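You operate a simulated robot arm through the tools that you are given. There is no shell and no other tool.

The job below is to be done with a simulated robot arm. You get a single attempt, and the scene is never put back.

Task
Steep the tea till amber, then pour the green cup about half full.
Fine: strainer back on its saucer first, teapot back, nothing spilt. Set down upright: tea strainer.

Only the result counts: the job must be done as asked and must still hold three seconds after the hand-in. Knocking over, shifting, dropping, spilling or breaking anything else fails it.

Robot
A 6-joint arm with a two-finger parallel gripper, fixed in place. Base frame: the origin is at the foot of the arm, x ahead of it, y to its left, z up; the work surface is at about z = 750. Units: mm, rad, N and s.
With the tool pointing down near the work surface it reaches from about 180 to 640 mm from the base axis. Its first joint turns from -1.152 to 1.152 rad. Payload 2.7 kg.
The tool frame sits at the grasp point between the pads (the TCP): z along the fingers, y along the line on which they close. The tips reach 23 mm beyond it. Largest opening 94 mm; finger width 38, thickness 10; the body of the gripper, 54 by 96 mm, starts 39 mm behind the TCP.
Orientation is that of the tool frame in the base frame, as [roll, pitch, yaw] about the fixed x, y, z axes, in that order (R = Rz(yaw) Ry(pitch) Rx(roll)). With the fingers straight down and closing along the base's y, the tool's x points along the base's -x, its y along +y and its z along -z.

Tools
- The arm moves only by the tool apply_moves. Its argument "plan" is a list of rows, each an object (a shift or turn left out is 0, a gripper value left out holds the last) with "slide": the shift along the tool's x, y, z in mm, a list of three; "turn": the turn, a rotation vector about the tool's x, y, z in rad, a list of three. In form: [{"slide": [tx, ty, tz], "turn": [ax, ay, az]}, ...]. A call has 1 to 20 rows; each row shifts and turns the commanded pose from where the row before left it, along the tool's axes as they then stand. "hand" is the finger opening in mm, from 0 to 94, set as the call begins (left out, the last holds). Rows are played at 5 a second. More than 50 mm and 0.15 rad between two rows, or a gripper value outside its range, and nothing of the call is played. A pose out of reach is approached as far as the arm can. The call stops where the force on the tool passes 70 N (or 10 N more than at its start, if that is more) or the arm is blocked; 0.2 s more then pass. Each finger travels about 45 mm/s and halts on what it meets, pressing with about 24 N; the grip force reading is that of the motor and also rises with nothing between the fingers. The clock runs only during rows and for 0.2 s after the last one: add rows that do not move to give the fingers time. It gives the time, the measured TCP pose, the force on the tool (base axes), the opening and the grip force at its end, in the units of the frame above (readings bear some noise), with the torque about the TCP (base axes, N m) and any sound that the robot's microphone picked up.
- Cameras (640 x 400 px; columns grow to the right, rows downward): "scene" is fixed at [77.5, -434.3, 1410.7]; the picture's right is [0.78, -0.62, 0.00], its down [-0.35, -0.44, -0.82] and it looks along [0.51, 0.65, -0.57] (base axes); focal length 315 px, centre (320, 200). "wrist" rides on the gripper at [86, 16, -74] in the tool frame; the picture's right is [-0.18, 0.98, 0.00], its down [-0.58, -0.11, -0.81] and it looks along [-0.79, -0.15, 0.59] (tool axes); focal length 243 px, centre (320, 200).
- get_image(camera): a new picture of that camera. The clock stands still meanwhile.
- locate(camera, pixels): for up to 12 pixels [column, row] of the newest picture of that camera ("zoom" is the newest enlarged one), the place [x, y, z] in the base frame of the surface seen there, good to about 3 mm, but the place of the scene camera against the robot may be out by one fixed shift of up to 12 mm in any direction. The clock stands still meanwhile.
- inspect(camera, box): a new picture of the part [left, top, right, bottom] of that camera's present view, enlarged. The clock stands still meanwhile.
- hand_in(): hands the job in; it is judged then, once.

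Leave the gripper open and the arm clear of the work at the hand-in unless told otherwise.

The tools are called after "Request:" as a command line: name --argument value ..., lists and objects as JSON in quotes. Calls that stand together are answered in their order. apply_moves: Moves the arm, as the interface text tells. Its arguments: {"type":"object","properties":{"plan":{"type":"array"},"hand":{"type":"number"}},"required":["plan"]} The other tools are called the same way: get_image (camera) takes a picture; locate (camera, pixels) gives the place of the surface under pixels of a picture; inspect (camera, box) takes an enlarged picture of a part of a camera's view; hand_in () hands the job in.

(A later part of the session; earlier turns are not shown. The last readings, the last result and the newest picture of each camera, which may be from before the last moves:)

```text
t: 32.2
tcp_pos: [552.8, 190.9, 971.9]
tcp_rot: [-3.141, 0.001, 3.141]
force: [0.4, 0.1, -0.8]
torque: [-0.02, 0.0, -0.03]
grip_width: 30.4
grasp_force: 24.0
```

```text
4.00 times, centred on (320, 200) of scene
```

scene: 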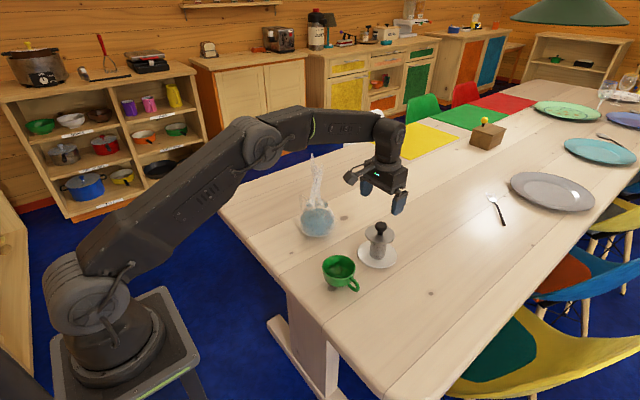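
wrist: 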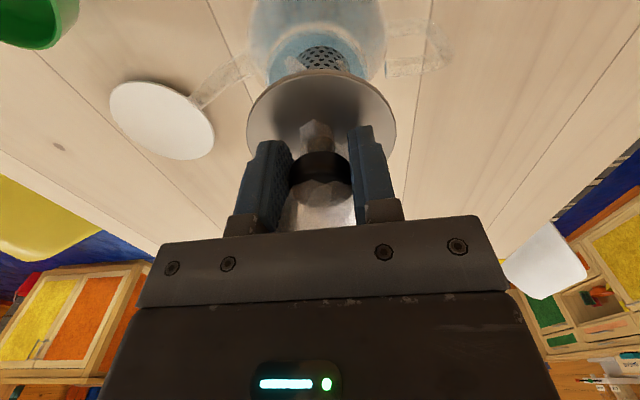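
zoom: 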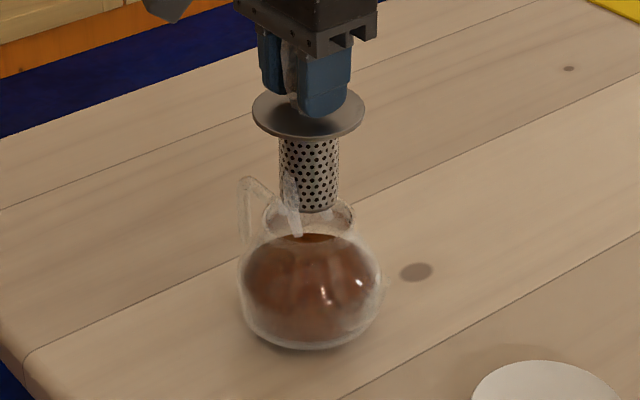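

No drips are visible. I'll raise to z of about 1000 and carry the strainer over to above its saucer at (612.8,-14).

Request:
apply_moves --plan '[{"slide": [0, 0, -14]}, {"slide": [0, 0, -14]}, {"slide": [-4, -12, 0]}, {"slide": [-9, -30, 0]}, {"slide": [-11, -38, 0]}, {"slide": [-12, -40, 0]}, {"slide": [-11, -38, 0]}, {"slide": [-9, -30, 0]}, {"slide": [-4, -17, 0]}, {}, {}, {}]'

Request:
get_image --camera "wrist"

Request:
inspect --camera "scene" --box '[280, 130, 440, 300]'

```text
t: 34.8
tcp_pos: [614.1, -15.0, 999.7]
tcp_rot: [3.141, 0.0, 3.141]
force: [-0.5, -0.5, -0.1]
torque: [-0.01, 0.0, -0.02]
grip_width: 30.2
grasp_force: 24.1
```

```text
taken
```

wrist: 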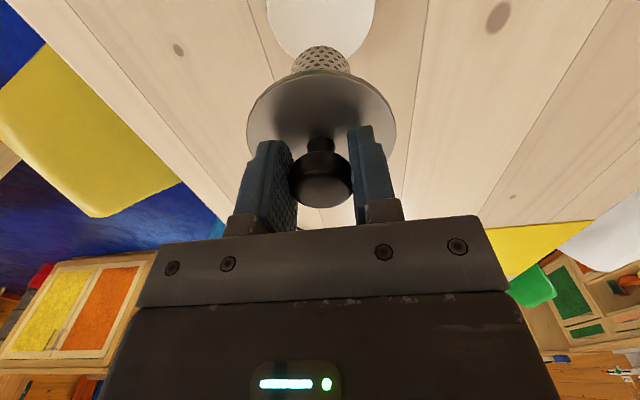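

```text
2.35 times, centred on (360, 215) of scene
```

zoom: 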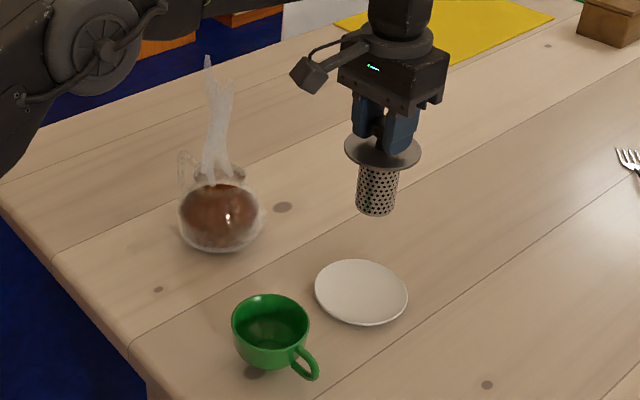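

By summing the commanded slides, I'm +2 mm in x from the grasp position and 134.5 mm above it. I'll correct x and descend about 128 mm, stopping a few mm short.

Request:
apply_moves --plan '[{"slide": [2, 0, 10]}, {"slide": [0, 0, 20]}, {"slide": [0, 0, 22]}, {"slide": [0, 0, 22]}, {"slide": [0, 0, 20]}, {"slide": [0, 0, 15]}, {"slide": [0, 0, 10]}, {"slide": [0, 0, 6]}, {"slide": [0, 0, 4]}, {}, {}]'

Request:
get_image --camera "wrist"

Request:
inspect --camera "scene" --box '[330, 190, 430, 290]'

```text
t: 37.2
tcp_pos: [611.6, -13.9, 869.7]
tcp_rot: [-3.14, 0.0, -3.141]
force: [0.5, 0.1, -1.8]
torque: [-0.01, -0.03, 0.0]
grip_width: 30.1
grasp_force: 23.7
```

```text
taken
```

wrist: 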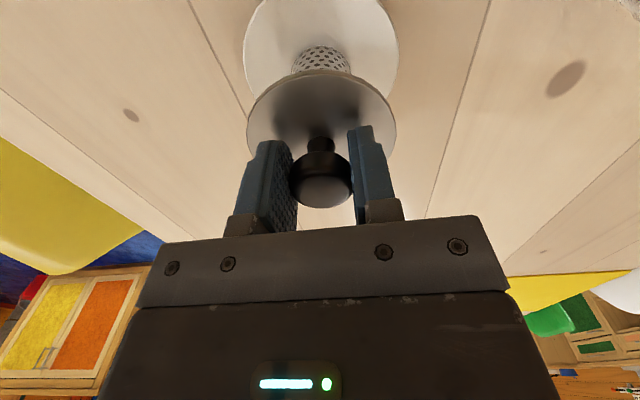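

```text
4.00 times, centred on (380, 240) of scene
```

zoom: 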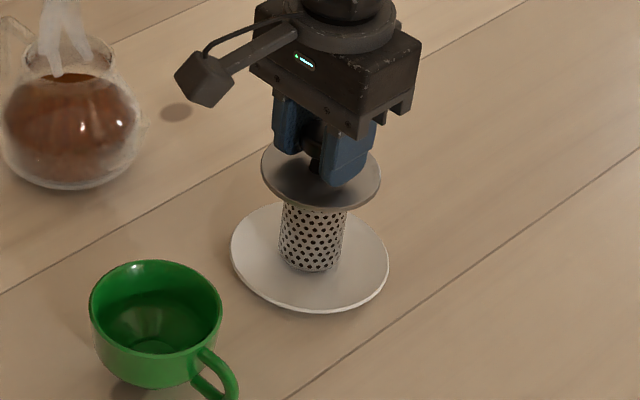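

The strainer is centred over the saucer, about 5 mm up. Lowering in 1 mm steps.

Request:
apply_moves --plan '[{"slide": [0, 0, 1.5]}, {"slide": [0, 0, 1.5]}, {"slide": [0, 0, 1]}, {"slide": [0, 0, 1]}, {}]'

```text
t: 38.4
tcp_pos: [611.7, -12.9, 865.2]
tcp_rot: [3.14, 0.0, -3.142]
force: [2.1, 0.0, -1.6]
torque: [0.01, -0.01, 0.0]
grip_width: 30.0
grasp_force: 24.1
```

There is no upward contact yet, as the force z is -1.6 N (the weight). One more mm.

Request:
apply_moves --plan '[{"slide": [0, 0, 0.7]}, {}]'

```text
t: 39.0
tcp_pos: [612.2, -13.3, 865.1]
tcp_rot: [-3.141, 0.0, 3.141]
force: [0.1, -0.4, -0.6]
torque: [0.0, -0.03, -0.01]
grip_width: 30.2
grasp_force: 23.4
```

Request:
apply_moves --plan '[{"slide": [0, 0, 0.7]}, {}]'

```text
t: 39.6
tcp_pos: [611.4, -12.8, 865.1]
tcp_rot: [-3.14, -0.001, 3.141]
force: [-0.8, -0.4, -0.1]
torque: [0.01, -0.01, -0.01]
grip_width: 30.4
grasp_force: 23.7
```

The force is near zero now, so it seems to be just touching. I'll press another 0.6 mm to confirm.

Request:
apply_moves --plan '[{"slide": [0, 0, 0.6]}, {}]'

Request:
inspect --camera "scene" --box '[330, 190, 430, 290]'

```text
t: 40.2
tcp_pos: [612.0, -13.6, 864.1]
tcp_rot: [3.142, 0.0, -3.141]
force: [-1.3, 2.1, 4.8]
torque: [0.11, 0.2, 0.03]
grip_width: 30.0
grasp_force: 24.5
```

```text
4.00 times, centred on (380, 240) of scene
```

zoom: 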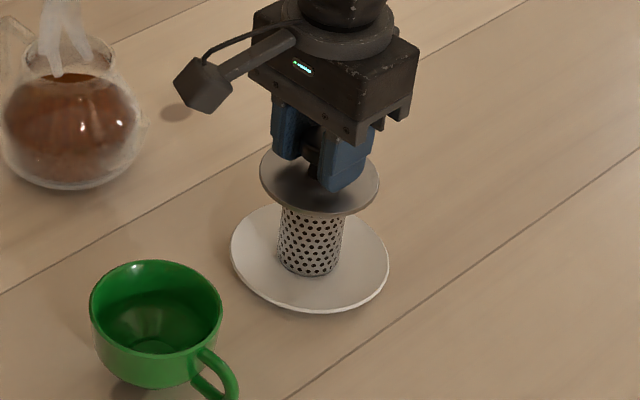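

Firm contact at 4.8 N, so the basket stands on the saucer. I'll ease 0.5 mm up and open the fingers.

Request:
apply_moves --plan '[{"slide": [0, 0, -0.5]}, {}]'

Request:
apply_moves --plan '[{}, {}, {}, {}, {}, {}]' --hand 94

Request:
get_image --camera "wrist"

Request:
inspect --camera "scene" --box '[330, 190, 430, 290]'

```text
t: 40.8
tcp_pos: [613.1, -13.1, 865.2]
tcp_rot: [-3.14, 0.002, 3.141]
force: [0.5, 1.1, 3.6]
torque: [0.07, -0.14, 0.04]
grip_width: 29.9
grasp_force: 24.1
```

```text
t: 42.2
tcp_pos: [611.3, -13.0, 864.5]
tcp_rot: [-3.141, -0.001, 3.142]
force: [-0.2, 0.0, 0.0]
torque: [0.0, 0.03, 0.01]
grip_width: 94.1
grasp_force: 0.1
```

```text
taken
```

wrist: 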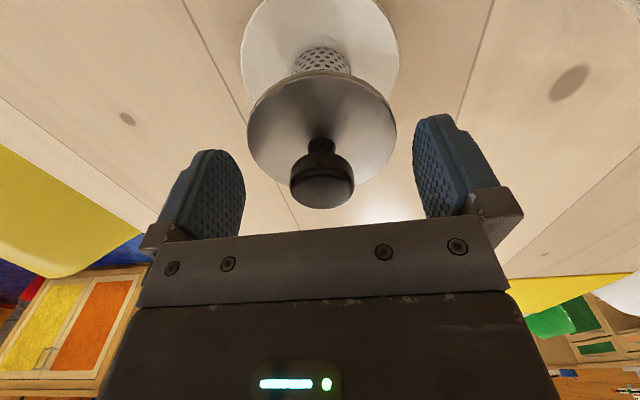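

```text
4.00 times, centred on (380, 240) of scene
```

zoom: 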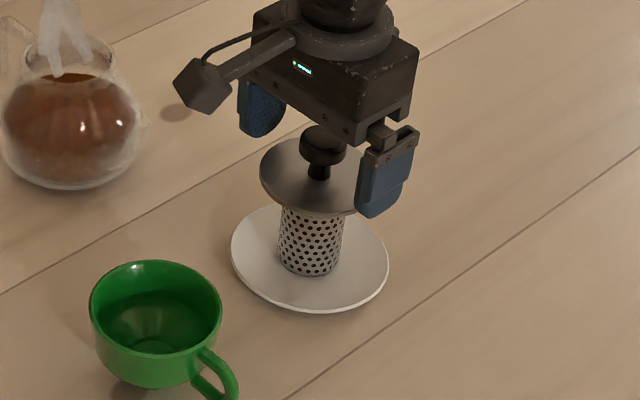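

The strainer stands upright on its saucer, released. I'll raise straight up 100 mm, then move above the teapot handle side at about (553,268).

Request:
apply_moves --plan '[{"slide": [0, 0, -10]}, {"slide": [0, 0, -25]}, {"slide": [0, 0, -35]}, {"slide": [0, 0, -40]}, {"slide": [7, 35, 0]}, {"slide": [7, 35, 0]}, {"slide": [7, 35, 0]}, {"slide": [8, 35, 0]}, {"slide": [8, 35, 0]}, {"slide": [8, 35, 0]}, {"slide": [8, 35, 0]}, {"slide": [6, 36, 0]}, {}]'

Request:
apply_moves --plan '[{"turn": [0, 0, 0.1428]}, {"turn": [0, 0, 0.1428]}, {"turn": [0, 0, 0.1428]}, {"turn": [0, 0, 0.1428]}, {"turn": [0, 0, 0.1428]}, {"turn": [0, 0, 0.1428]}, {"turn": [0, 0, 0.1428]}, {"turn": [0, 0, 0.1428]}, {"turn": [0, 0, 0.1428]}, {"turn": [0, 0, 0.1428]}, {"turn": [0, 0, 0.1428]}, {}]'

Request:
get_image --camera "wrist"

Request:
get_image --camera "scene"

```text
t: 45.0
tcp_pos: [551.7, 265.5, 973.3]
tcp_rot: [3.141, -0.001, -3.142]
force: [-0.2, -0.9, 0.6]
torque: [0.01, 0.01, -0.01]
grip_width: 93.9
grasp_force: 0.0
```

```text
t: 47.6
tcp_pos: [552.1, 268.0, 973.4]
tcp_rot: [3.141, 0.001, 1.57]
force: [0.6, -0.1, -1.3]
torque: [-0.01, 0.01, 0.04]
grip_width: 94.1
grasp_force: 0.1
```

```text
taken
```

wrist: 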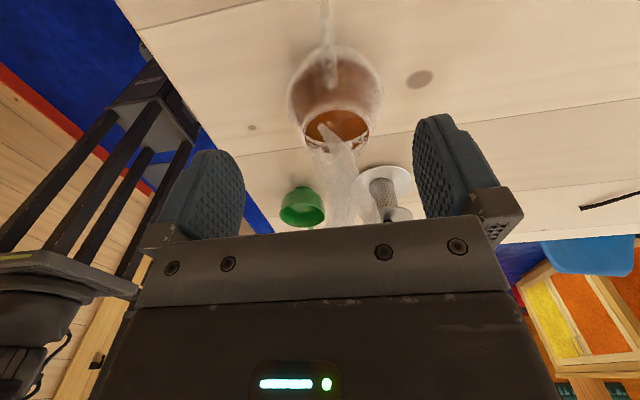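

```text
taken
```

scene: 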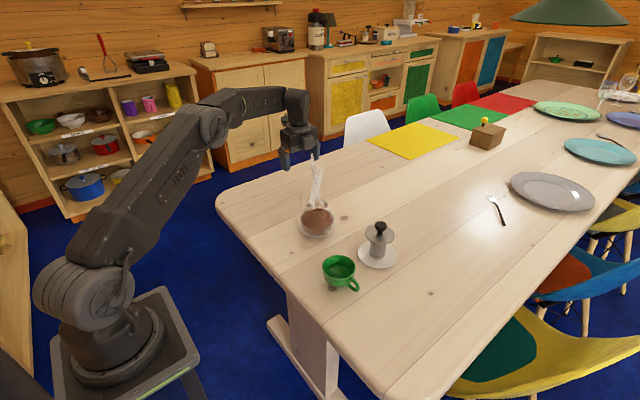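

Orientation is now correct, closing along x with the camera on the +y side. The handle appears near column 328, rows 0–90. I'll zoom in on it.

Request:
inspect --camera "wrist" --box '[240, 0, 420, 110]'

```text
3.56 times, centred on (330, 55) of wrist
```

zoom: 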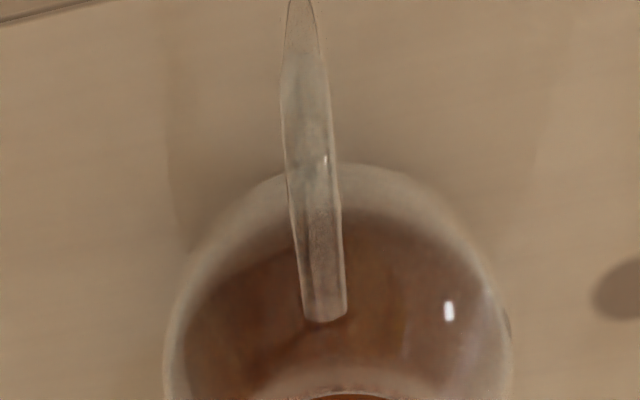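

Locating points along the handle's top bar: outer corner (305,70), middle (312,150), inner end (325,300), its side edges, and the rim.

Request:
locate --camera "zoom" --pixels '[[305, 65], [308, 90], [312, 130], [316, 180], [320, 230], [325, 290], [303, 30], [290, 130], [333, 130], [300, 250], [342, 250], [300, 10]]'

Request:
locate --camera "wrist" --pixels '[[326, 20], [327, 30], [328, 45], [329, 60], [331, 75], [332, 85], [324, 10], [324, 4], [323, 45], [334, 45], [326, 65], [336, 65]]'

```text
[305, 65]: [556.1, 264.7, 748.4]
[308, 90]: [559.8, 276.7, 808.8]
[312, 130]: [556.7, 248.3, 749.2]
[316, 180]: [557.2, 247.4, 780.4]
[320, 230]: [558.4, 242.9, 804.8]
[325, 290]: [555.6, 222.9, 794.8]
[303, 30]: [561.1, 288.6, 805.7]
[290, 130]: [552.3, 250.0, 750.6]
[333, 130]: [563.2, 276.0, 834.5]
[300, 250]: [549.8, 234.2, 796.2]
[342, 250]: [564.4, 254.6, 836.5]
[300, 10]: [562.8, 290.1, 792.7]
```

```text
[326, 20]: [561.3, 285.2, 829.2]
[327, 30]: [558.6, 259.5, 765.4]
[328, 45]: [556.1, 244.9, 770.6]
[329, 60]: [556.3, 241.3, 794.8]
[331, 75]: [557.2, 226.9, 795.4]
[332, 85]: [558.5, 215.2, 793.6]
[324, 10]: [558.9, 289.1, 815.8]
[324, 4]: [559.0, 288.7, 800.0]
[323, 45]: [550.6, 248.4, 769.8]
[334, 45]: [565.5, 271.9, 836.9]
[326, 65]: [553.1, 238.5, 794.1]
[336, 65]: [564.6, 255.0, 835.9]
```

Hits on the handle give a bar about 10 mm thick, with top bar z about 837 and outer vertical bar at y about 284. It is yawed about 0.06 rad, so its direction is (0.06,1) from the pot centre (554,190). Before gripping, I'll dry-run the pour pose with the empty hand. First I'll move to about (473,135,1000), then tilt 0.9 rad about tool y to confirm it can be reached.

Request:
apply_moves --plan '[{"slide": [-20, -12, -5], "turn": [0, 0, 0.06]}, {"slide": [-28, -17, -6]}, {"slide": [-28, -17, -6]}, {"slide": [-28, -17, -5]}, {"slide": [-28, -16, -5]}, {}]'

Request:
apply_moves --plan '[{"turn": [0, 0.1, 0]}, {"turn": [0, 0.1, 0]}, {"turn": [0, 0.1, 0]}, {"turn": [0, 0.1, 0]}, {"turn": [0, 0.1, 0]}, {"turn": [0, 0.1, 0]}, {"turn": [0, 0.1, 0]}, {"turn": [0, 0.1, 0]}, {"turn": [0, 0.1, 0]}, {}, {}]'

Request:
get_image --camera "wrist"

Request:
get_image --camera "scene"

```text
t: 49.0
tcp_pos: [467.4, 137.5, 1002.5]
tcp_rot: [-3.141, 0.0, 1.511]
force: [-0.2, -0.7, -0.3]
torque: [-0.02, 0.0, -0.01]
grip_width: 94.1
grasp_force: 0.1
```

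```text
t: 51.4
tcp_pos: [465.9, 139.7, 1001.5]
tcp_rot: [3.142, -0.901, 1.512]
force: [0.6, -0.1, -0.6]
torque: [0.0, -0.01, 0.02]
grip_width: 93.9
grasp_force: 0.1
```

```text
taken
```

wrist: 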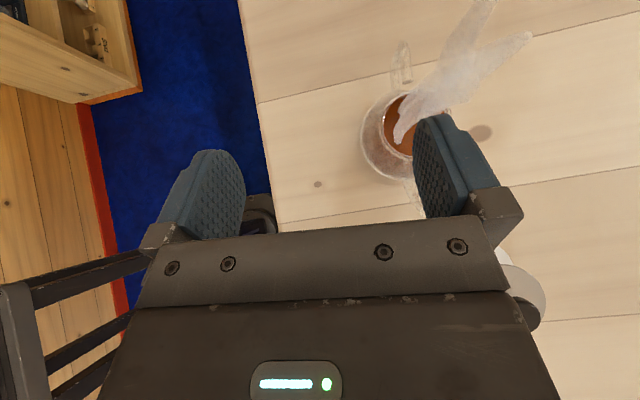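

```text
taken
```

scene: 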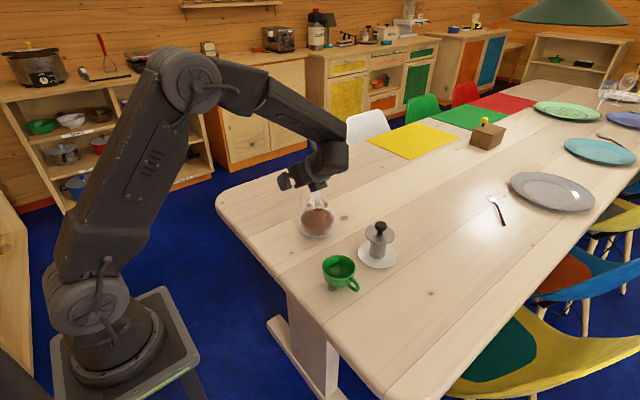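

The pour pose is reachable (pitch -0.90 achieved). I'll tilt back upright and move above the handle at (559,272).

Request:
apply_moves --plan '[{"turn": [0, -0.1, 0]}, {"turn": [0, -0.1, 0]}, {"turn": [0, -0.1, 0]}, {"turn": [0, -0.1, 0]}, {"turn": [0, -0.1, 0]}, {"turn": [0, -0.1, 0]}, {"turn": [0, -0.1, 0]}, {"turn": [0, -0.1, 0]}, {"turn": [0, -0.1, 0]}, {}]'

Request:
apply_moves --plan '[{"slide": [27.8, 16.9, 0]}, {"slide": [27.8, 16.9, 0]}, {"slide": [27.8, 16.9, 10]}, {"slide": [27.8, 16.9, 20]}, {"slide": [27.8, 16.9, 20]}, {"slide": [0, 0, 30]}, {"slide": [0, 0, 20]}, {}, {}]'

Request:
get_image --camera "wrist"

Request:
inspect --camera "scene" --box '[260, 130, 380, 260]'

```text
t: 53.6
tcp_pos: [467.2, 139.7, 1001.7]
tcp_rot: [3.141, 0.002, 1.512]
force: [-0.3, -1.2, -0.1]
torque: [-0.02, -0.05, -0.01]
grip_width: 93.8
grasp_force: 0.1
```

```text
t: 55.6
tcp_pos: [559.0, 273.0, 901.0]
tcp_rot: [3.141, 0.0, 1.51]
force: [0.5, -1.4, 0.4]
torque: [0.03, 0.0, 0.02]
grip_width: 93.8
grasp_force: 0.1
```

```text
taken
```

wrist: 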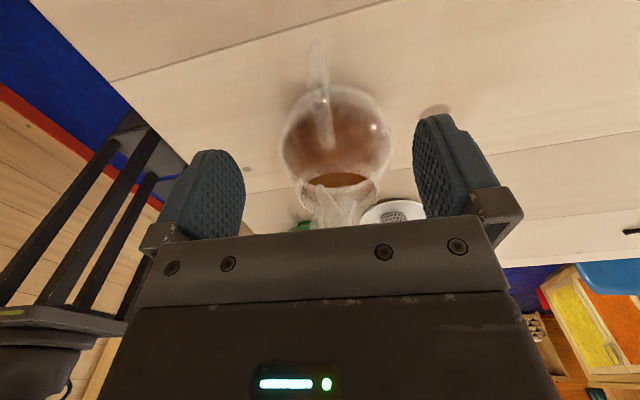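

```text
3.08 times, centred on (320, 195) of scene
```

zoom: 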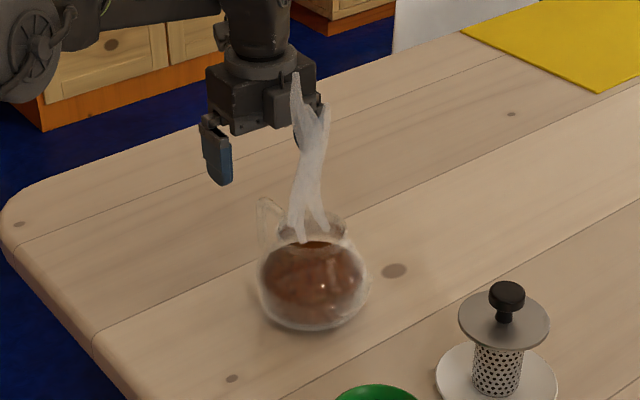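

Now I'll zoom in on the handle between the fingers to check its column and yaw.

Request:
inspect --camera "wrist" --box '[250, 30, 410, 130]'

Request:
inspect --camera "wrist" --box '[230, 30, 430, 235]'

```text
4.00 times, centred on (330, 80) of wrist
```

zoom: 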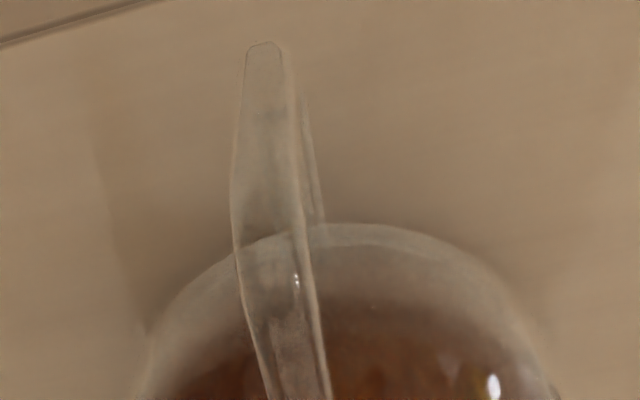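

```text
1.95 times, centred on (330, 132) of wrist
```

zoom: 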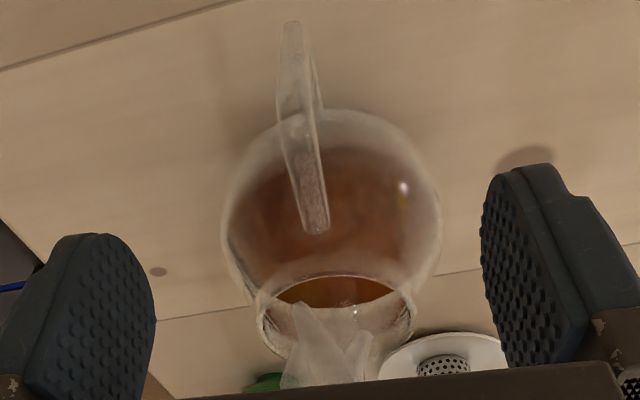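

The handle bar is within about 1 mm of the tool's centre plane and parallel to it, and the pot centre is where expected. I'll descend to TCP z of about 824 with the hand open.

Request:
apply_moves --plan '[{"slide": [0, 0, 15]}, {"slide": [0, 0, 20]}, {"slide": [0, 0, 20]}, {"slide": [0, 0, 12]}, {"slide": [0, 0, 7]}, {"slide": [0, 0, 3]}, {}, {}]'

Request:
get_image --camera "wrist"

Request:
inspect --camera "wrist" --box '[220, 80, 420, 240]'

Request:
inspect --camera "scene" --box '[270, 150, 370, 250]'

```text
t: 57.4
tcp_pos: [559.0, 273.6, 824.5]
tcp_rot: [3.141, 0.0, 1.511]
force: [-0.4, 0.8, 0.8]
torque: [0.02, 0.03, 0.01]
grip_width: 93.8
grasp_force: 0.1
```

```text
taken
```

wrist: 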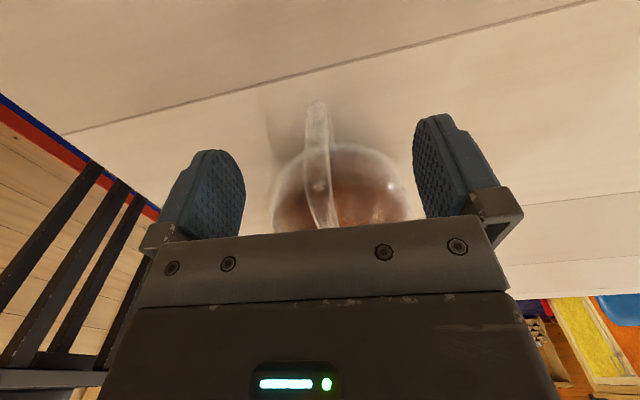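

```text
2.50 times, centred on (320, 160) of wrist
```

zoom: 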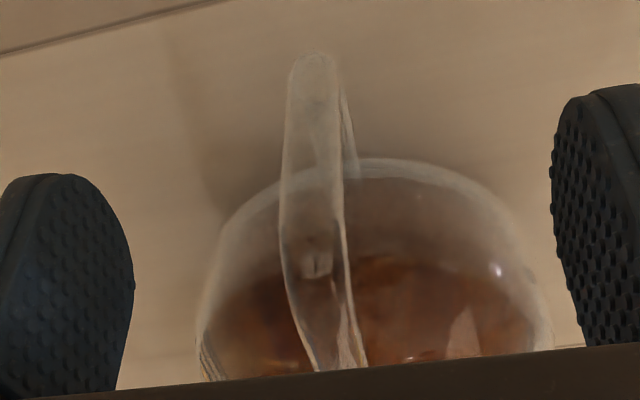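

```text
4.00 times, centred on (320, 200) of scene
```

zoom: 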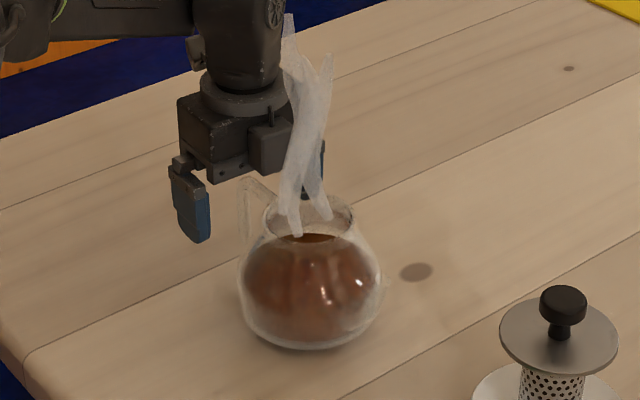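

The handle is centred between the open pads. Closing the fingers on it now.

Request:
apply_moves --plan '[{}, {}, {}, {}, {}, {}, {}, {}, {}]' --hand 0

Request:
inspect --camera "wrist" --box '[220, 80, 420, 240]'

Request:
inspect --camera "scene" --box '[270, 150, 370, 250]'

```text
t: 59.4
tcp_pos: [557.2, 272.7, 823.8]
tcp_rot: [-3.14, -0.001, 1.513]
force: [2.9, -1.1, 1.4]
torque: [-0.12, 0.08, 0.28]
grip_width: 11.9
grasp_force: 24.3
```

```text
2.50 times, centred on (320, 160) of wrist
```

zoom: 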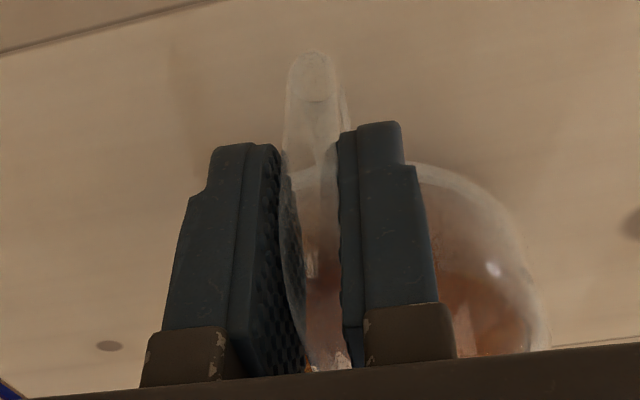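

```text
4.00 times, centred on (320, 200) of scene
```

zoom: 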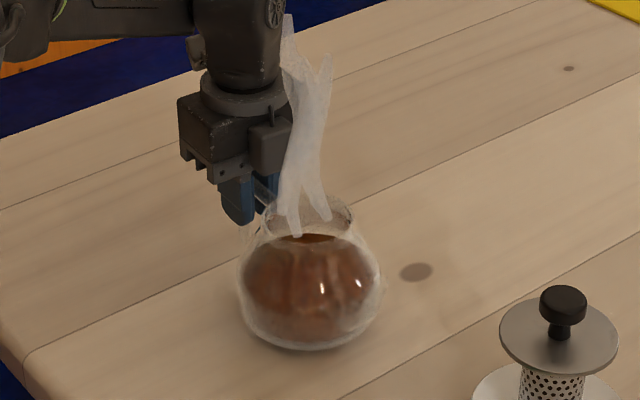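

Gripped at 11.9 mm with 24.3 N, and the pot has not visibly moved. I'll lift a few mm slowly and check the weight, torque and any slipping.

Request:
apply_moves --plan '[{"slide": [0, 0, -1]}, {"slide": [0, 0, -2]}, {"slide": [0, 0, -2]}, {}, {}]'

Request:
inspect --camera "scene" --box '[270, 150, 370, 250]'

Request:
inspect --camera "wrist" --box '[220, 80, 420, 240]'

```text
t: 60.6
tcp_pos: [559.8, 273.0, 829.3]
tcp_rot: [-3.141, 0.001, 1.511]
force: [0.3, 0.0, -6.2]
torque: [0.57, -0.04, -0.01]
grip_width: 11.8
grasp_force: 24.0
```

```text
4.00 times, centred on (320, 200) of scene
```

zoom: 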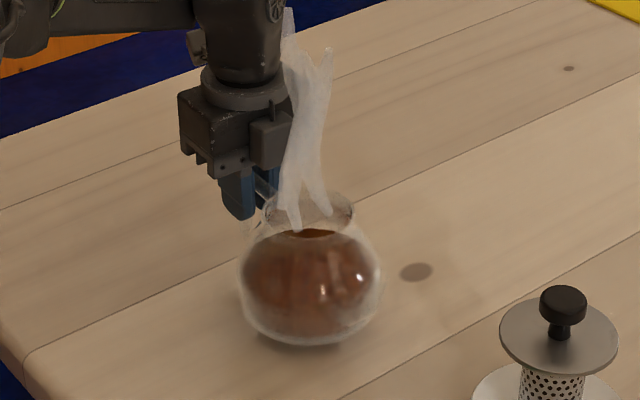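

```text
2.50 times, centred on (320, 160) of wrist
```

zoom: 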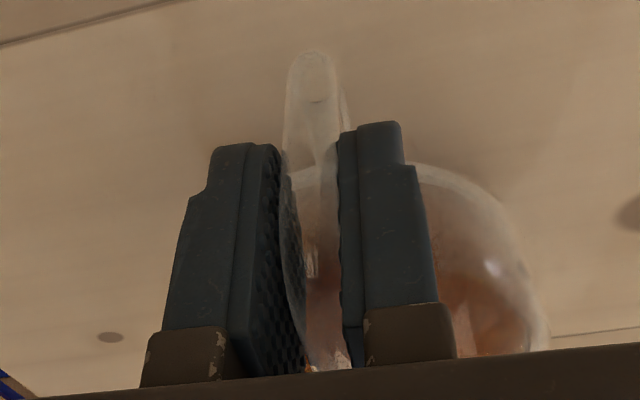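

The weight is about 6.5 N and the torque 0.57 N·m. It is held firmly, with the pads and handle looking unchanged. I'll lift smoothly by another 90 mm.

Request:
apply_moves --plan '[{"slide": [0, 0, -3]}, {"slide": [0, 0, -6]}, {"slide": [0, 0, -10]}, {"slide": [0, 0, -13]}, {"slide": [0, 0, -14]}, {"slide": [0, 0, -14]}, {"slide": [0, 0, -12]}, {"slide": [0, 0, -9]}, {"slide": [0, 0, -6]}, {"slide": [0, 0, -3]}, {}, {}]'

Request:
inspect --camera "scene" --box '[260, 130, 400, 290]'

Request:
get_image --camera "wrist"

```text
t: 63.2
tcp_pos: [560.0, 272.6, 919.8]
tcp_rot: [3.141, -0.001, 1.512]
force: [-0.9, 0.0, -6.5]
torque: [0.53, -0.01, 0.0]
grip_width: 11.4
grasp_force: 23.7
```

```text
2.50 times, centred on (330, 210) of scene
```

zoom: 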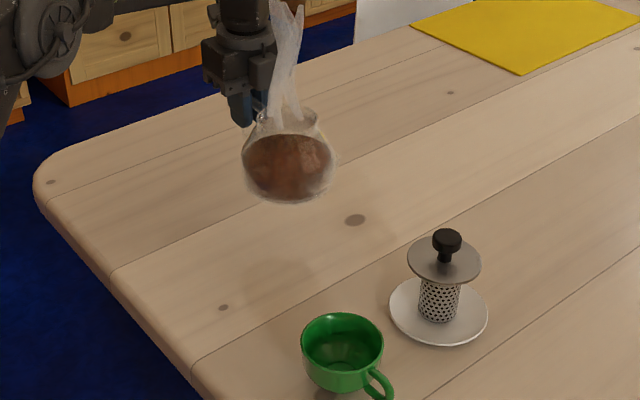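

```text
taken
```

wrist: 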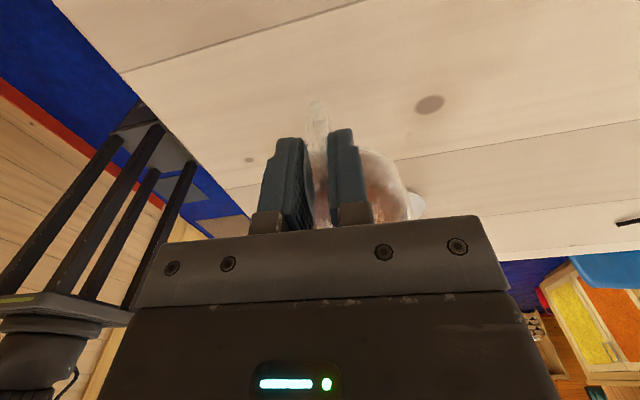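

The pot hangs upright and steady. I'll move it smoothly so the spout tip comes over the cup, a slide of about -100 in tool x and -79.6 in tool y.

Request:
apply_moves --plan '[{"slide": [-4, -3.2, 0]}, {"slide": [-9, -7.2, 0]}, {"slide": [-14, -11.1, 0]}, {"slide": [-17, -13.5, 0]}, {"slide": [-17, -13.5, 0]}, {"slide": [-15, -11.9, 0]}, {"slide": [-12, -9.6, 0]}, {"slide": [-8, -6.4, 0]}, {"slide": [-4, -3.2, 0]}, {}, {}]'

Request:
get_image --camera "scene"

Request:
inspect --camera "scene" --box '[260, 130, 400, 310]'

```text
t: 65.6
tcp_pos: [475.0, 176.5, 919.0]
tcp_rot: [-3.14, 0.0, 1.512]
force: [-0.2, 0.2, -6.9]
torque: [0.6, -0.02, -0.04]
grip_width: 11.7
grasp_force: 24.1
```

```text
taken
```

scene: 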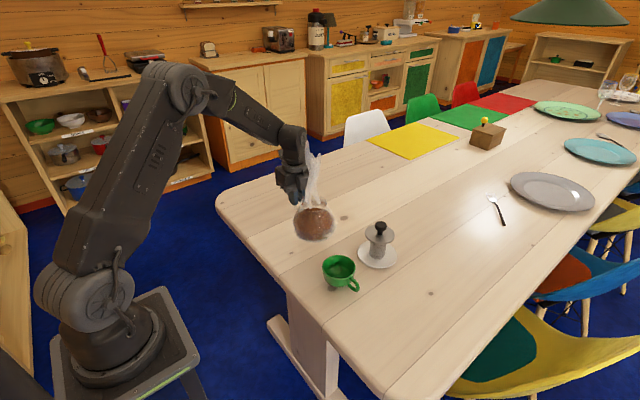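

```text
2.22 times, centred on (330, 220) of scene
```

zoom: 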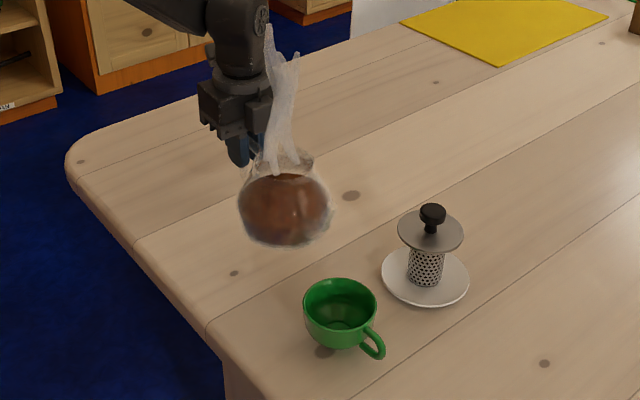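

The pot is near the cup. The spout is faint, so I'll zoom in to find its tip near (330,210) in the scene.

Request:
inspect --camera "scene" --box '[290, 185, 370, 285]'

```text
4.00 times, centred on (330, 235) of scene
```

zoom: 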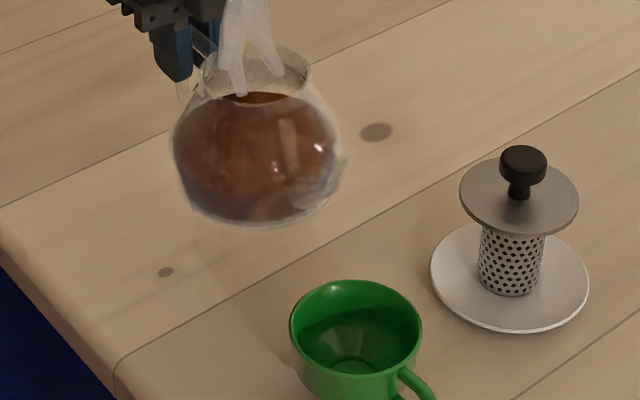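

The spout tip appears at zoom (343,160), about pixel (336,225). That matches the predicted tip position (464,2,940) to within 2–3 mm. I'll tilt the pot 0.26 rad about the spout tip in small steps, which should be too little to pour.

Request:
apply_moves --plan '[{"slide": [0.48, 0, -5.73], "turn": [0, 0.0325, 0]}, {"slide": [0.96, 0, -11.47], "turn": [0, 0.065, 0]}, {"slide": [0.96, 0, -11.47], "turn": [0, 0.065, 0]}, {"slide": [0.96, 0, -11.47], "turn": [0, 0.065, 0]}, {"slide": [0.48, 0, -5.73], "turn": [0, 0.0325, 0]}, {}, {}]'

Request:
inspect --camera "scene" --box '[290, 185, 370, 285]'

```text
t: 67.2
tcp_pos: [473.7, 177.5, 964.1]
tcp_rot: [3.141, -0.26, 1.511]
force: [0.8, -0.5, -7.2]
torque: [0.47, -0.04, 0.02]
grip_width: 11.8
grasp_force: 23.9
```

```text
4.00 times, centred on (330, 235) of scene
```

zoom: 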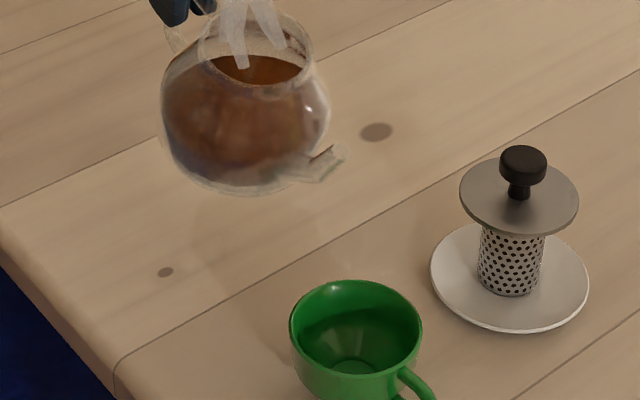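

The tip stays at (340,155) in the zoom, and nothing is pouring. I'll lower the tilted pot straight down 85 mm, to a spout-tip z of about 855.

Request:
apply_moves --plan '[{"slide": [-1.3, 0, 4.9]}, {"slide": [-2.6, 0, 9.9]}, {"slide": [-3.9, 0, 14.8]}, {"slide": [-4.4, 0, 16.4]}, {"slide": [-3.9, 0, 14.8]}, {"slide": [-3.1, 0, 11.5]}, {"slide": [-1.8, 0, 6.6]}, {"slide": [-0.9, 0, 3.3]}, {}, {}]'

Request:
inspect --camera "scene" --box '[290, 195, 370, 295]'

```text
t: 69.4
tcp_pos: [474.9, 177.3, 880.0]
tcp_rot: [3.141, -0.261, 1.512]
force: [-1.1, 0.2, -6.5]
torque: [0.52, 0.01, 0.04]
grip_width: 11.6
grasp_force: 23.9
```

```text
4.00 times, centred on (330, 245) of scene
```

zoom: 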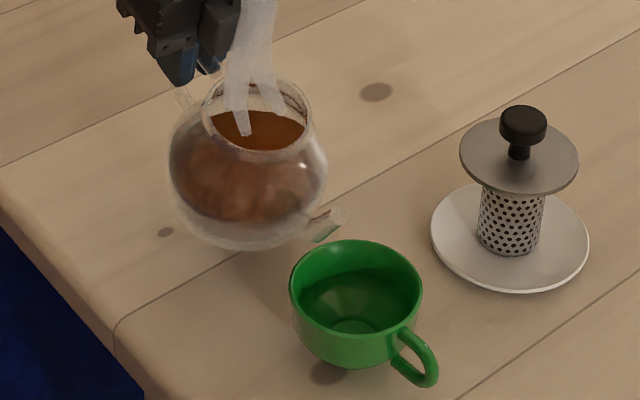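

The spout tip is at zoom (342,218), just above the cup's far rim area and within the cup opening in plan: tip about (464,2), cup centre (464,-13). I'll tilt further about the tip in small steps, to about 0.41 rad, then check.

Request:
apply_moves --plan '[{"slide": [0.8, 0, -8.82], "turn": [0, 0.05, 0]}, {"slide": [0.8, 0, -8.82], "turn": [0, 0.05, 0]}, {"slide": [0.8, 0, -8.82], "turn": [0, 0.05, 0]}, {}]'

Request:
inspect --camera "scene" --box '[290, 195, 370, 295]'

```text
t: 70.4
tcp_pos: [473.8, 172.1, 906.9]
tcp_rot: [-3.14, -0.41, 1.512]
force: [-0.3, -0.1, -6.8]
torque: [0.4, -0.04, -0.04]
grip_width: 12.1
grasp_force: 23.6
```

```text
4.00 times, centred on (330, 245) of scene
```

zoom: 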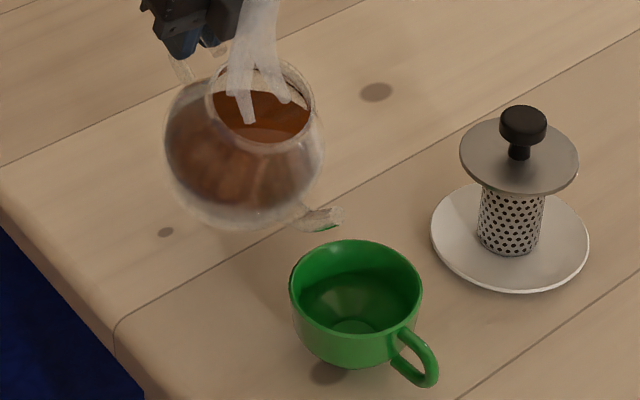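

No pour yet at 0.41 rad, and the tip is steady at (338,215). Tilting further to 0.51 rad.

Request:
apply_moves --plan '[{"slide": [0.8, 0, -8.82], "turn": [0, 0.05, 0]}, {"slide": [0.8, 0, -8.82], "turn": [0, 0.05, 0]}, {}]'

Request:
inspect --camera "scene" --box '[290, 195, 370, 295]'

```text
t: 71.2
tcp_pos: [474.4, 165.9, 922.4]
tcp_rot: [3.141, -0.509, 1.513]
force: [0.4, 0.8, -6.2]
torque: [0.38, 0.0, 0.0]
grip_width: 11.9
grasp_force: 24.3
```

```text
4.00 times, centred on (330, 245) of scene
```

zoom: 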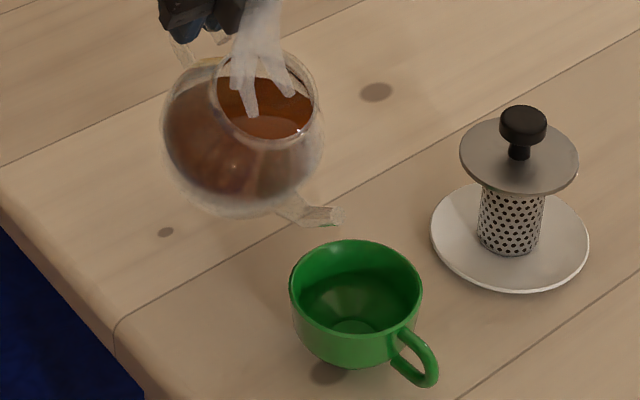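

There's still no flow at 0.51 rad. The rim's low edge is about 30 mm above the spout tip, so the spout will pour first. Tilting another 0.05, then checking.

Request:
apply_moves --plan '[{"slide": [0.8, 0, -8.82], "turn": [0, 0.05, 0]}, {}]'

Request:
inspect --camera "scene" --box '[290, 195, 370, 295]'

```text
t: 71.8
tcp_pos: [472.8, 162.3, 931.0]
tcp_rot: [3.142, -0.561, 1.511]
force: [0.2, 0.2, -6.7]
torque: [0.34, -0.01, 0.01]
grip_width: 11.7
grasp_force: 23.7
```

```text
4.00 times, centred on (330, 245) of scene
```

zoom: 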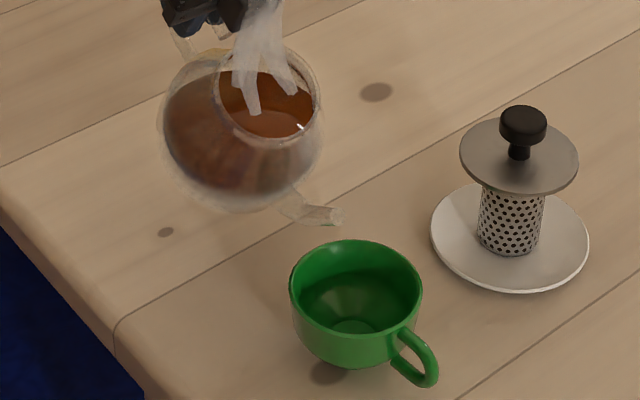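

Still no flow at 0.56 rad. Another 0.05.

Request:
apply_moves --plan '[{"slide": [0.8, 0, -8.82], "turn": [0, 0.05, 0]}, {}]'

Request:
inspect --camera "scene" --box '[290, 195, 370, 295]'

```text
t: 72.4
tcp_pos: [472.1, 159.1, 939.7]
tcp_rot: [-3.141, -0.61, 1.513]
force: [-0.4, -0.3, -7.1]
torque: [0.31, 0.0, -0.01]
grip_width: 11.9
grasp_force: 24.0
```

```text
4.00 times, centred on (330, 245) of scene
```

zoom: 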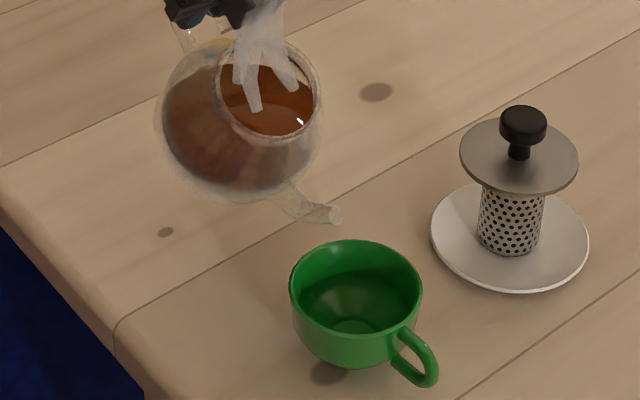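

No flow at 0.61 rad. Continuing another 0.05.

Request:
apply_moves --plan '[{"slide": [0.8, 0, -8.82], "turn": [0, 0.05, 0]}, {}]'

Request:
inspect --camera "scene" --box '[290, 195, 370, 295]'

```text
t: 73.0
tcp_pos: [471.7, 154.5, 948.3]
tcp_rot: [3.141, -0.659, 1.51]
force: [0.7, -1.0, -7.3]
torque: [0.33, -0.01, 0.03]
grip_width: 12.0
grasp_force: 24.3
```

```text
4.00 times, centred on (330, 245) of scene
```

zoom: 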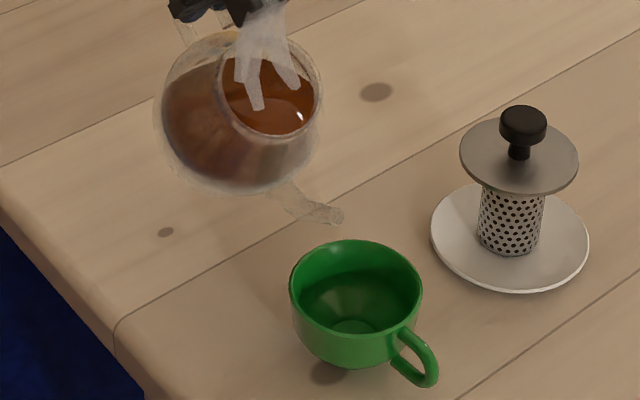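

Still no flow at 0.66 rad, with the tip at about (335,215). I'll go on in slightly smaller steps of 0.04.

Request:
apply_moves --plan '[{"slide": [0.66, 0, -7.05], "turn": [0, 0.04, 0]}, {}]'

Request:
inspect --camera "scene" --box '[290, 195, 370, 295]'

```text
t: 73.6
tcp_pos: [471.6, 150.1, 953.8]
tcp_rot: [3.141, -0.7, 1.51]
force: [0.3, -0.1, -6.0]
torque: [0.31, -0.02, 0.0]
grip_width: 11.7
grasp_force: 23.3
```

```text
4.00 times, centred on (330, 245) of scene
```

zoom: 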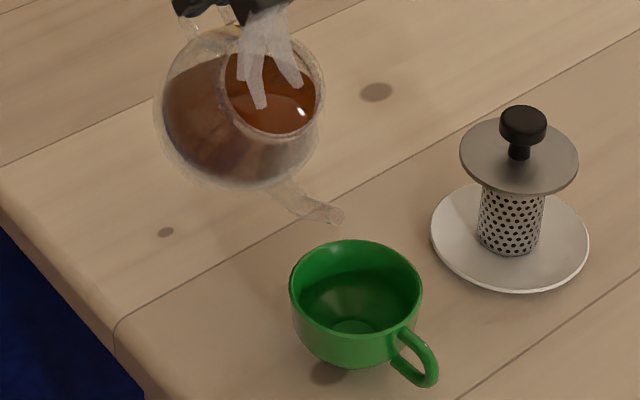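

No flow at 0.70 rad. Continuing.

Request:
apply_moves --plan '[{"slide": [0.66, 0, -7.05], "turn": [0, 0.04, 0]}, {}]'

Request:
inspect --camera "scene" --box '[290, 195, 370, 295]'

```text
t: 74.2
tcp_pos: [472.0, 147.3, 958.2]
tcp_rot: [-3.14, -0.74, 1.51]
force: [-0.8, 0.5, -6.3]
torque: [0.26, 0.01, 0.0]
grip_width: 11.9
grasp_force: 23.9
```

```text
4.00 times, centred on (330, 245) of scene
```

zoom: 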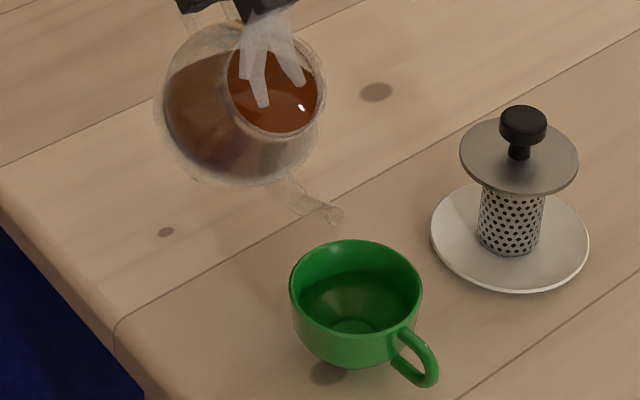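

No flow at 0.74 rad. Before tilting more, I'll check the tea level against the rim's low edge by locating the tea surface in the opening, the rim edge, the spout tip and the spout joint.

Request:
locate --camera "zoom" --pixels '[[280, 115], [245, 70], [300, 105], [265, 125], [275, 133], [240, 100], [320, 110], [230, 85], [335, 212], [325, 205], [300, 200], [275, 180]]'

Request:
inspect --camera "scene" --box '[300, 195, 345, 255]'

```text
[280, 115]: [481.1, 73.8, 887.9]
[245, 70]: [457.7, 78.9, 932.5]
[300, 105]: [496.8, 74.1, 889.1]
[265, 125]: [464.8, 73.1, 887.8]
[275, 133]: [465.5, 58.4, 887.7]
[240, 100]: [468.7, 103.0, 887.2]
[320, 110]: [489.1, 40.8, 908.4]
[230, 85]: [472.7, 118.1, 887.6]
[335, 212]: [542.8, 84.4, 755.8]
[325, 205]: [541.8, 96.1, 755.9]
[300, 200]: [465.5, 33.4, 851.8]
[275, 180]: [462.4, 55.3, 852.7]
```

```text
6.67 times, centred on (322, 225) of scene
```

zoom: 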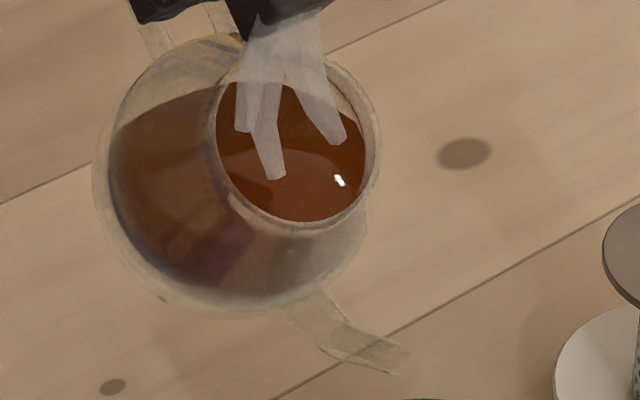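

The tea level is at about 882 in robot z, some 30 mm above the spout tip and 13 mm below the rim's low edge. So the pour should start at the spout with a little more tilt. I'll continue in 0.03 steps.

Request:
apply_moves --plan '[{"slide": [0.5, 0, -5.3], "turn": [0, 0.03, 0]}, {}]'

Request:
inspect --camera "scene" --box '[290, 195, 370, 295]'

```text
t: 74.8
tcp_pos: [471.5, 143.2, 962.7]
tcp_rot: [-3.14, -0.77, 1.512]
force: [-0.9, -0.5, -7.3]
torque: [0.26, -0.03, 0.02]
grip_width: 11.6
grasp_force: 24.3
```

```text
4.00 times, centred on (330, 245) of scene
```

zoom: 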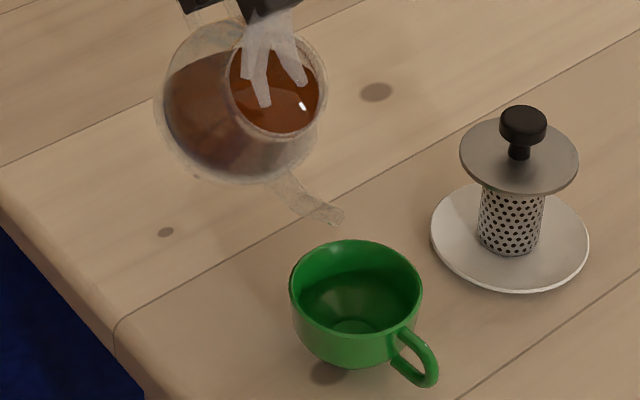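

Still no flow at 0.77 rad. From the pixels the tip is at about (461.5,5,856). I'll shift it 8 mm further toward the cup centre, 2 mm in +x, and 12 mm lower before tilting more.

Request:
apply_moves --plan '[{"slide": [-4, 0.6, 0.8]}, {"slide": [-6, 0.8, 1.3]}, {"slide": [-4.1, 0.6, 0.9]}, {}]'

Request:
inspect --camera "scene" --box '[290, 195, 370, 295]'

```text
t: 75.8
tcp_pos: [473.1, 134.3, 951.6]
tcp_rot: [3.142, -0.769, 1.511]
force: [0.4, 0.0, -7.5]
torque: [0.29, -0.02, 0.03]
grip_width: 12.1
grasp_force: 24.2
```

```text
4.00 times, centred on (330, 245) of scene
```

zoom: 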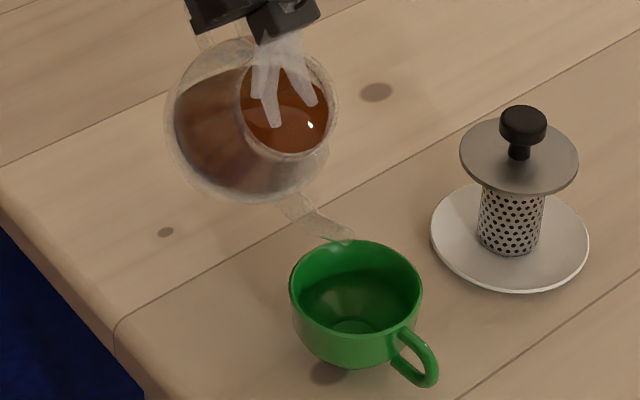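

The tip is now at (350,237) in the zoom, just above and inside the cup's far rim. Tilting another 0.03.

Request:
apply_moves --plan '[{"slide": [0.5, 0, -5.3], "turn": [0, 0.03, 0]}, {}]'

Request:
inspect --camera "scene" --box '[290, 195, 370, 295]'

```text
t: 76.4
tcp_pos: [472.9, 129.6, 953.7]
tcp_rot: [-3.141, -0.801, 1.511]
force: [0.8, -1.2, -7.1]
torque: [0.17, -0.03, 0.01]
grip_width: 11.8
grasp_force: 23.9
```

```text
4.00 times, centred on (330, 245) of scene
```

zoom: 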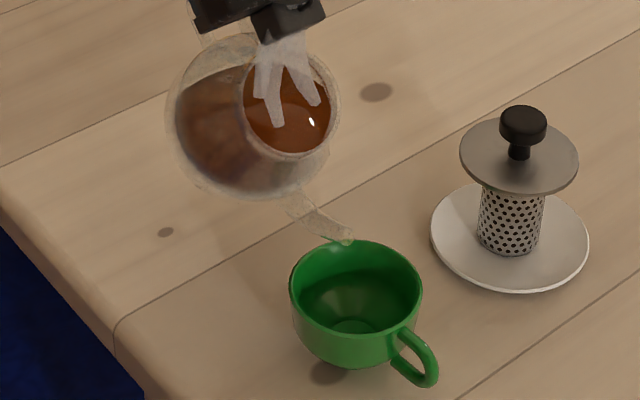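

No flow at 0.80 rad. I estimate the rim would only overflow at about 0.95 rad. One more 0.03 step.

Request:
apply_moves --plan '[{"slide": [0.5, 0, -5.3], "turn": [0, 0.03, 0]}, {}]'

Request:
inspect --camera "scene" --box '[290, 195, 370, 295]'

```text
t: 77.0
tcp_pos: [472.9, 128.1, 959.0]
tcp_rot: [-3.14, -0.829, 1.51]
force: [0.4, 0.5, -7.3]
torque: [0.24, 0.01, 0.04]
grip_width: 12.1
grasp_force: 24.2
```

```text
4.00 times, centred on (330, 245) of scene
```

zoom: 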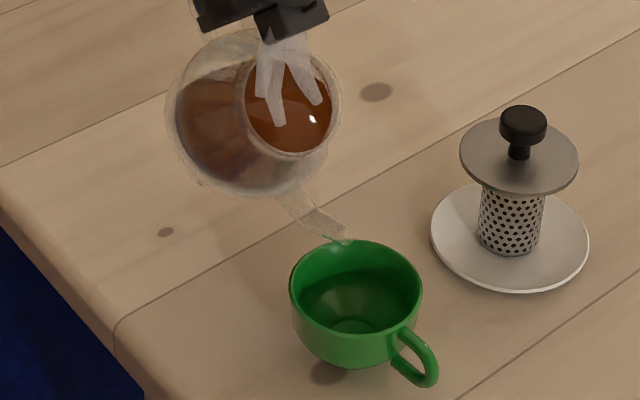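

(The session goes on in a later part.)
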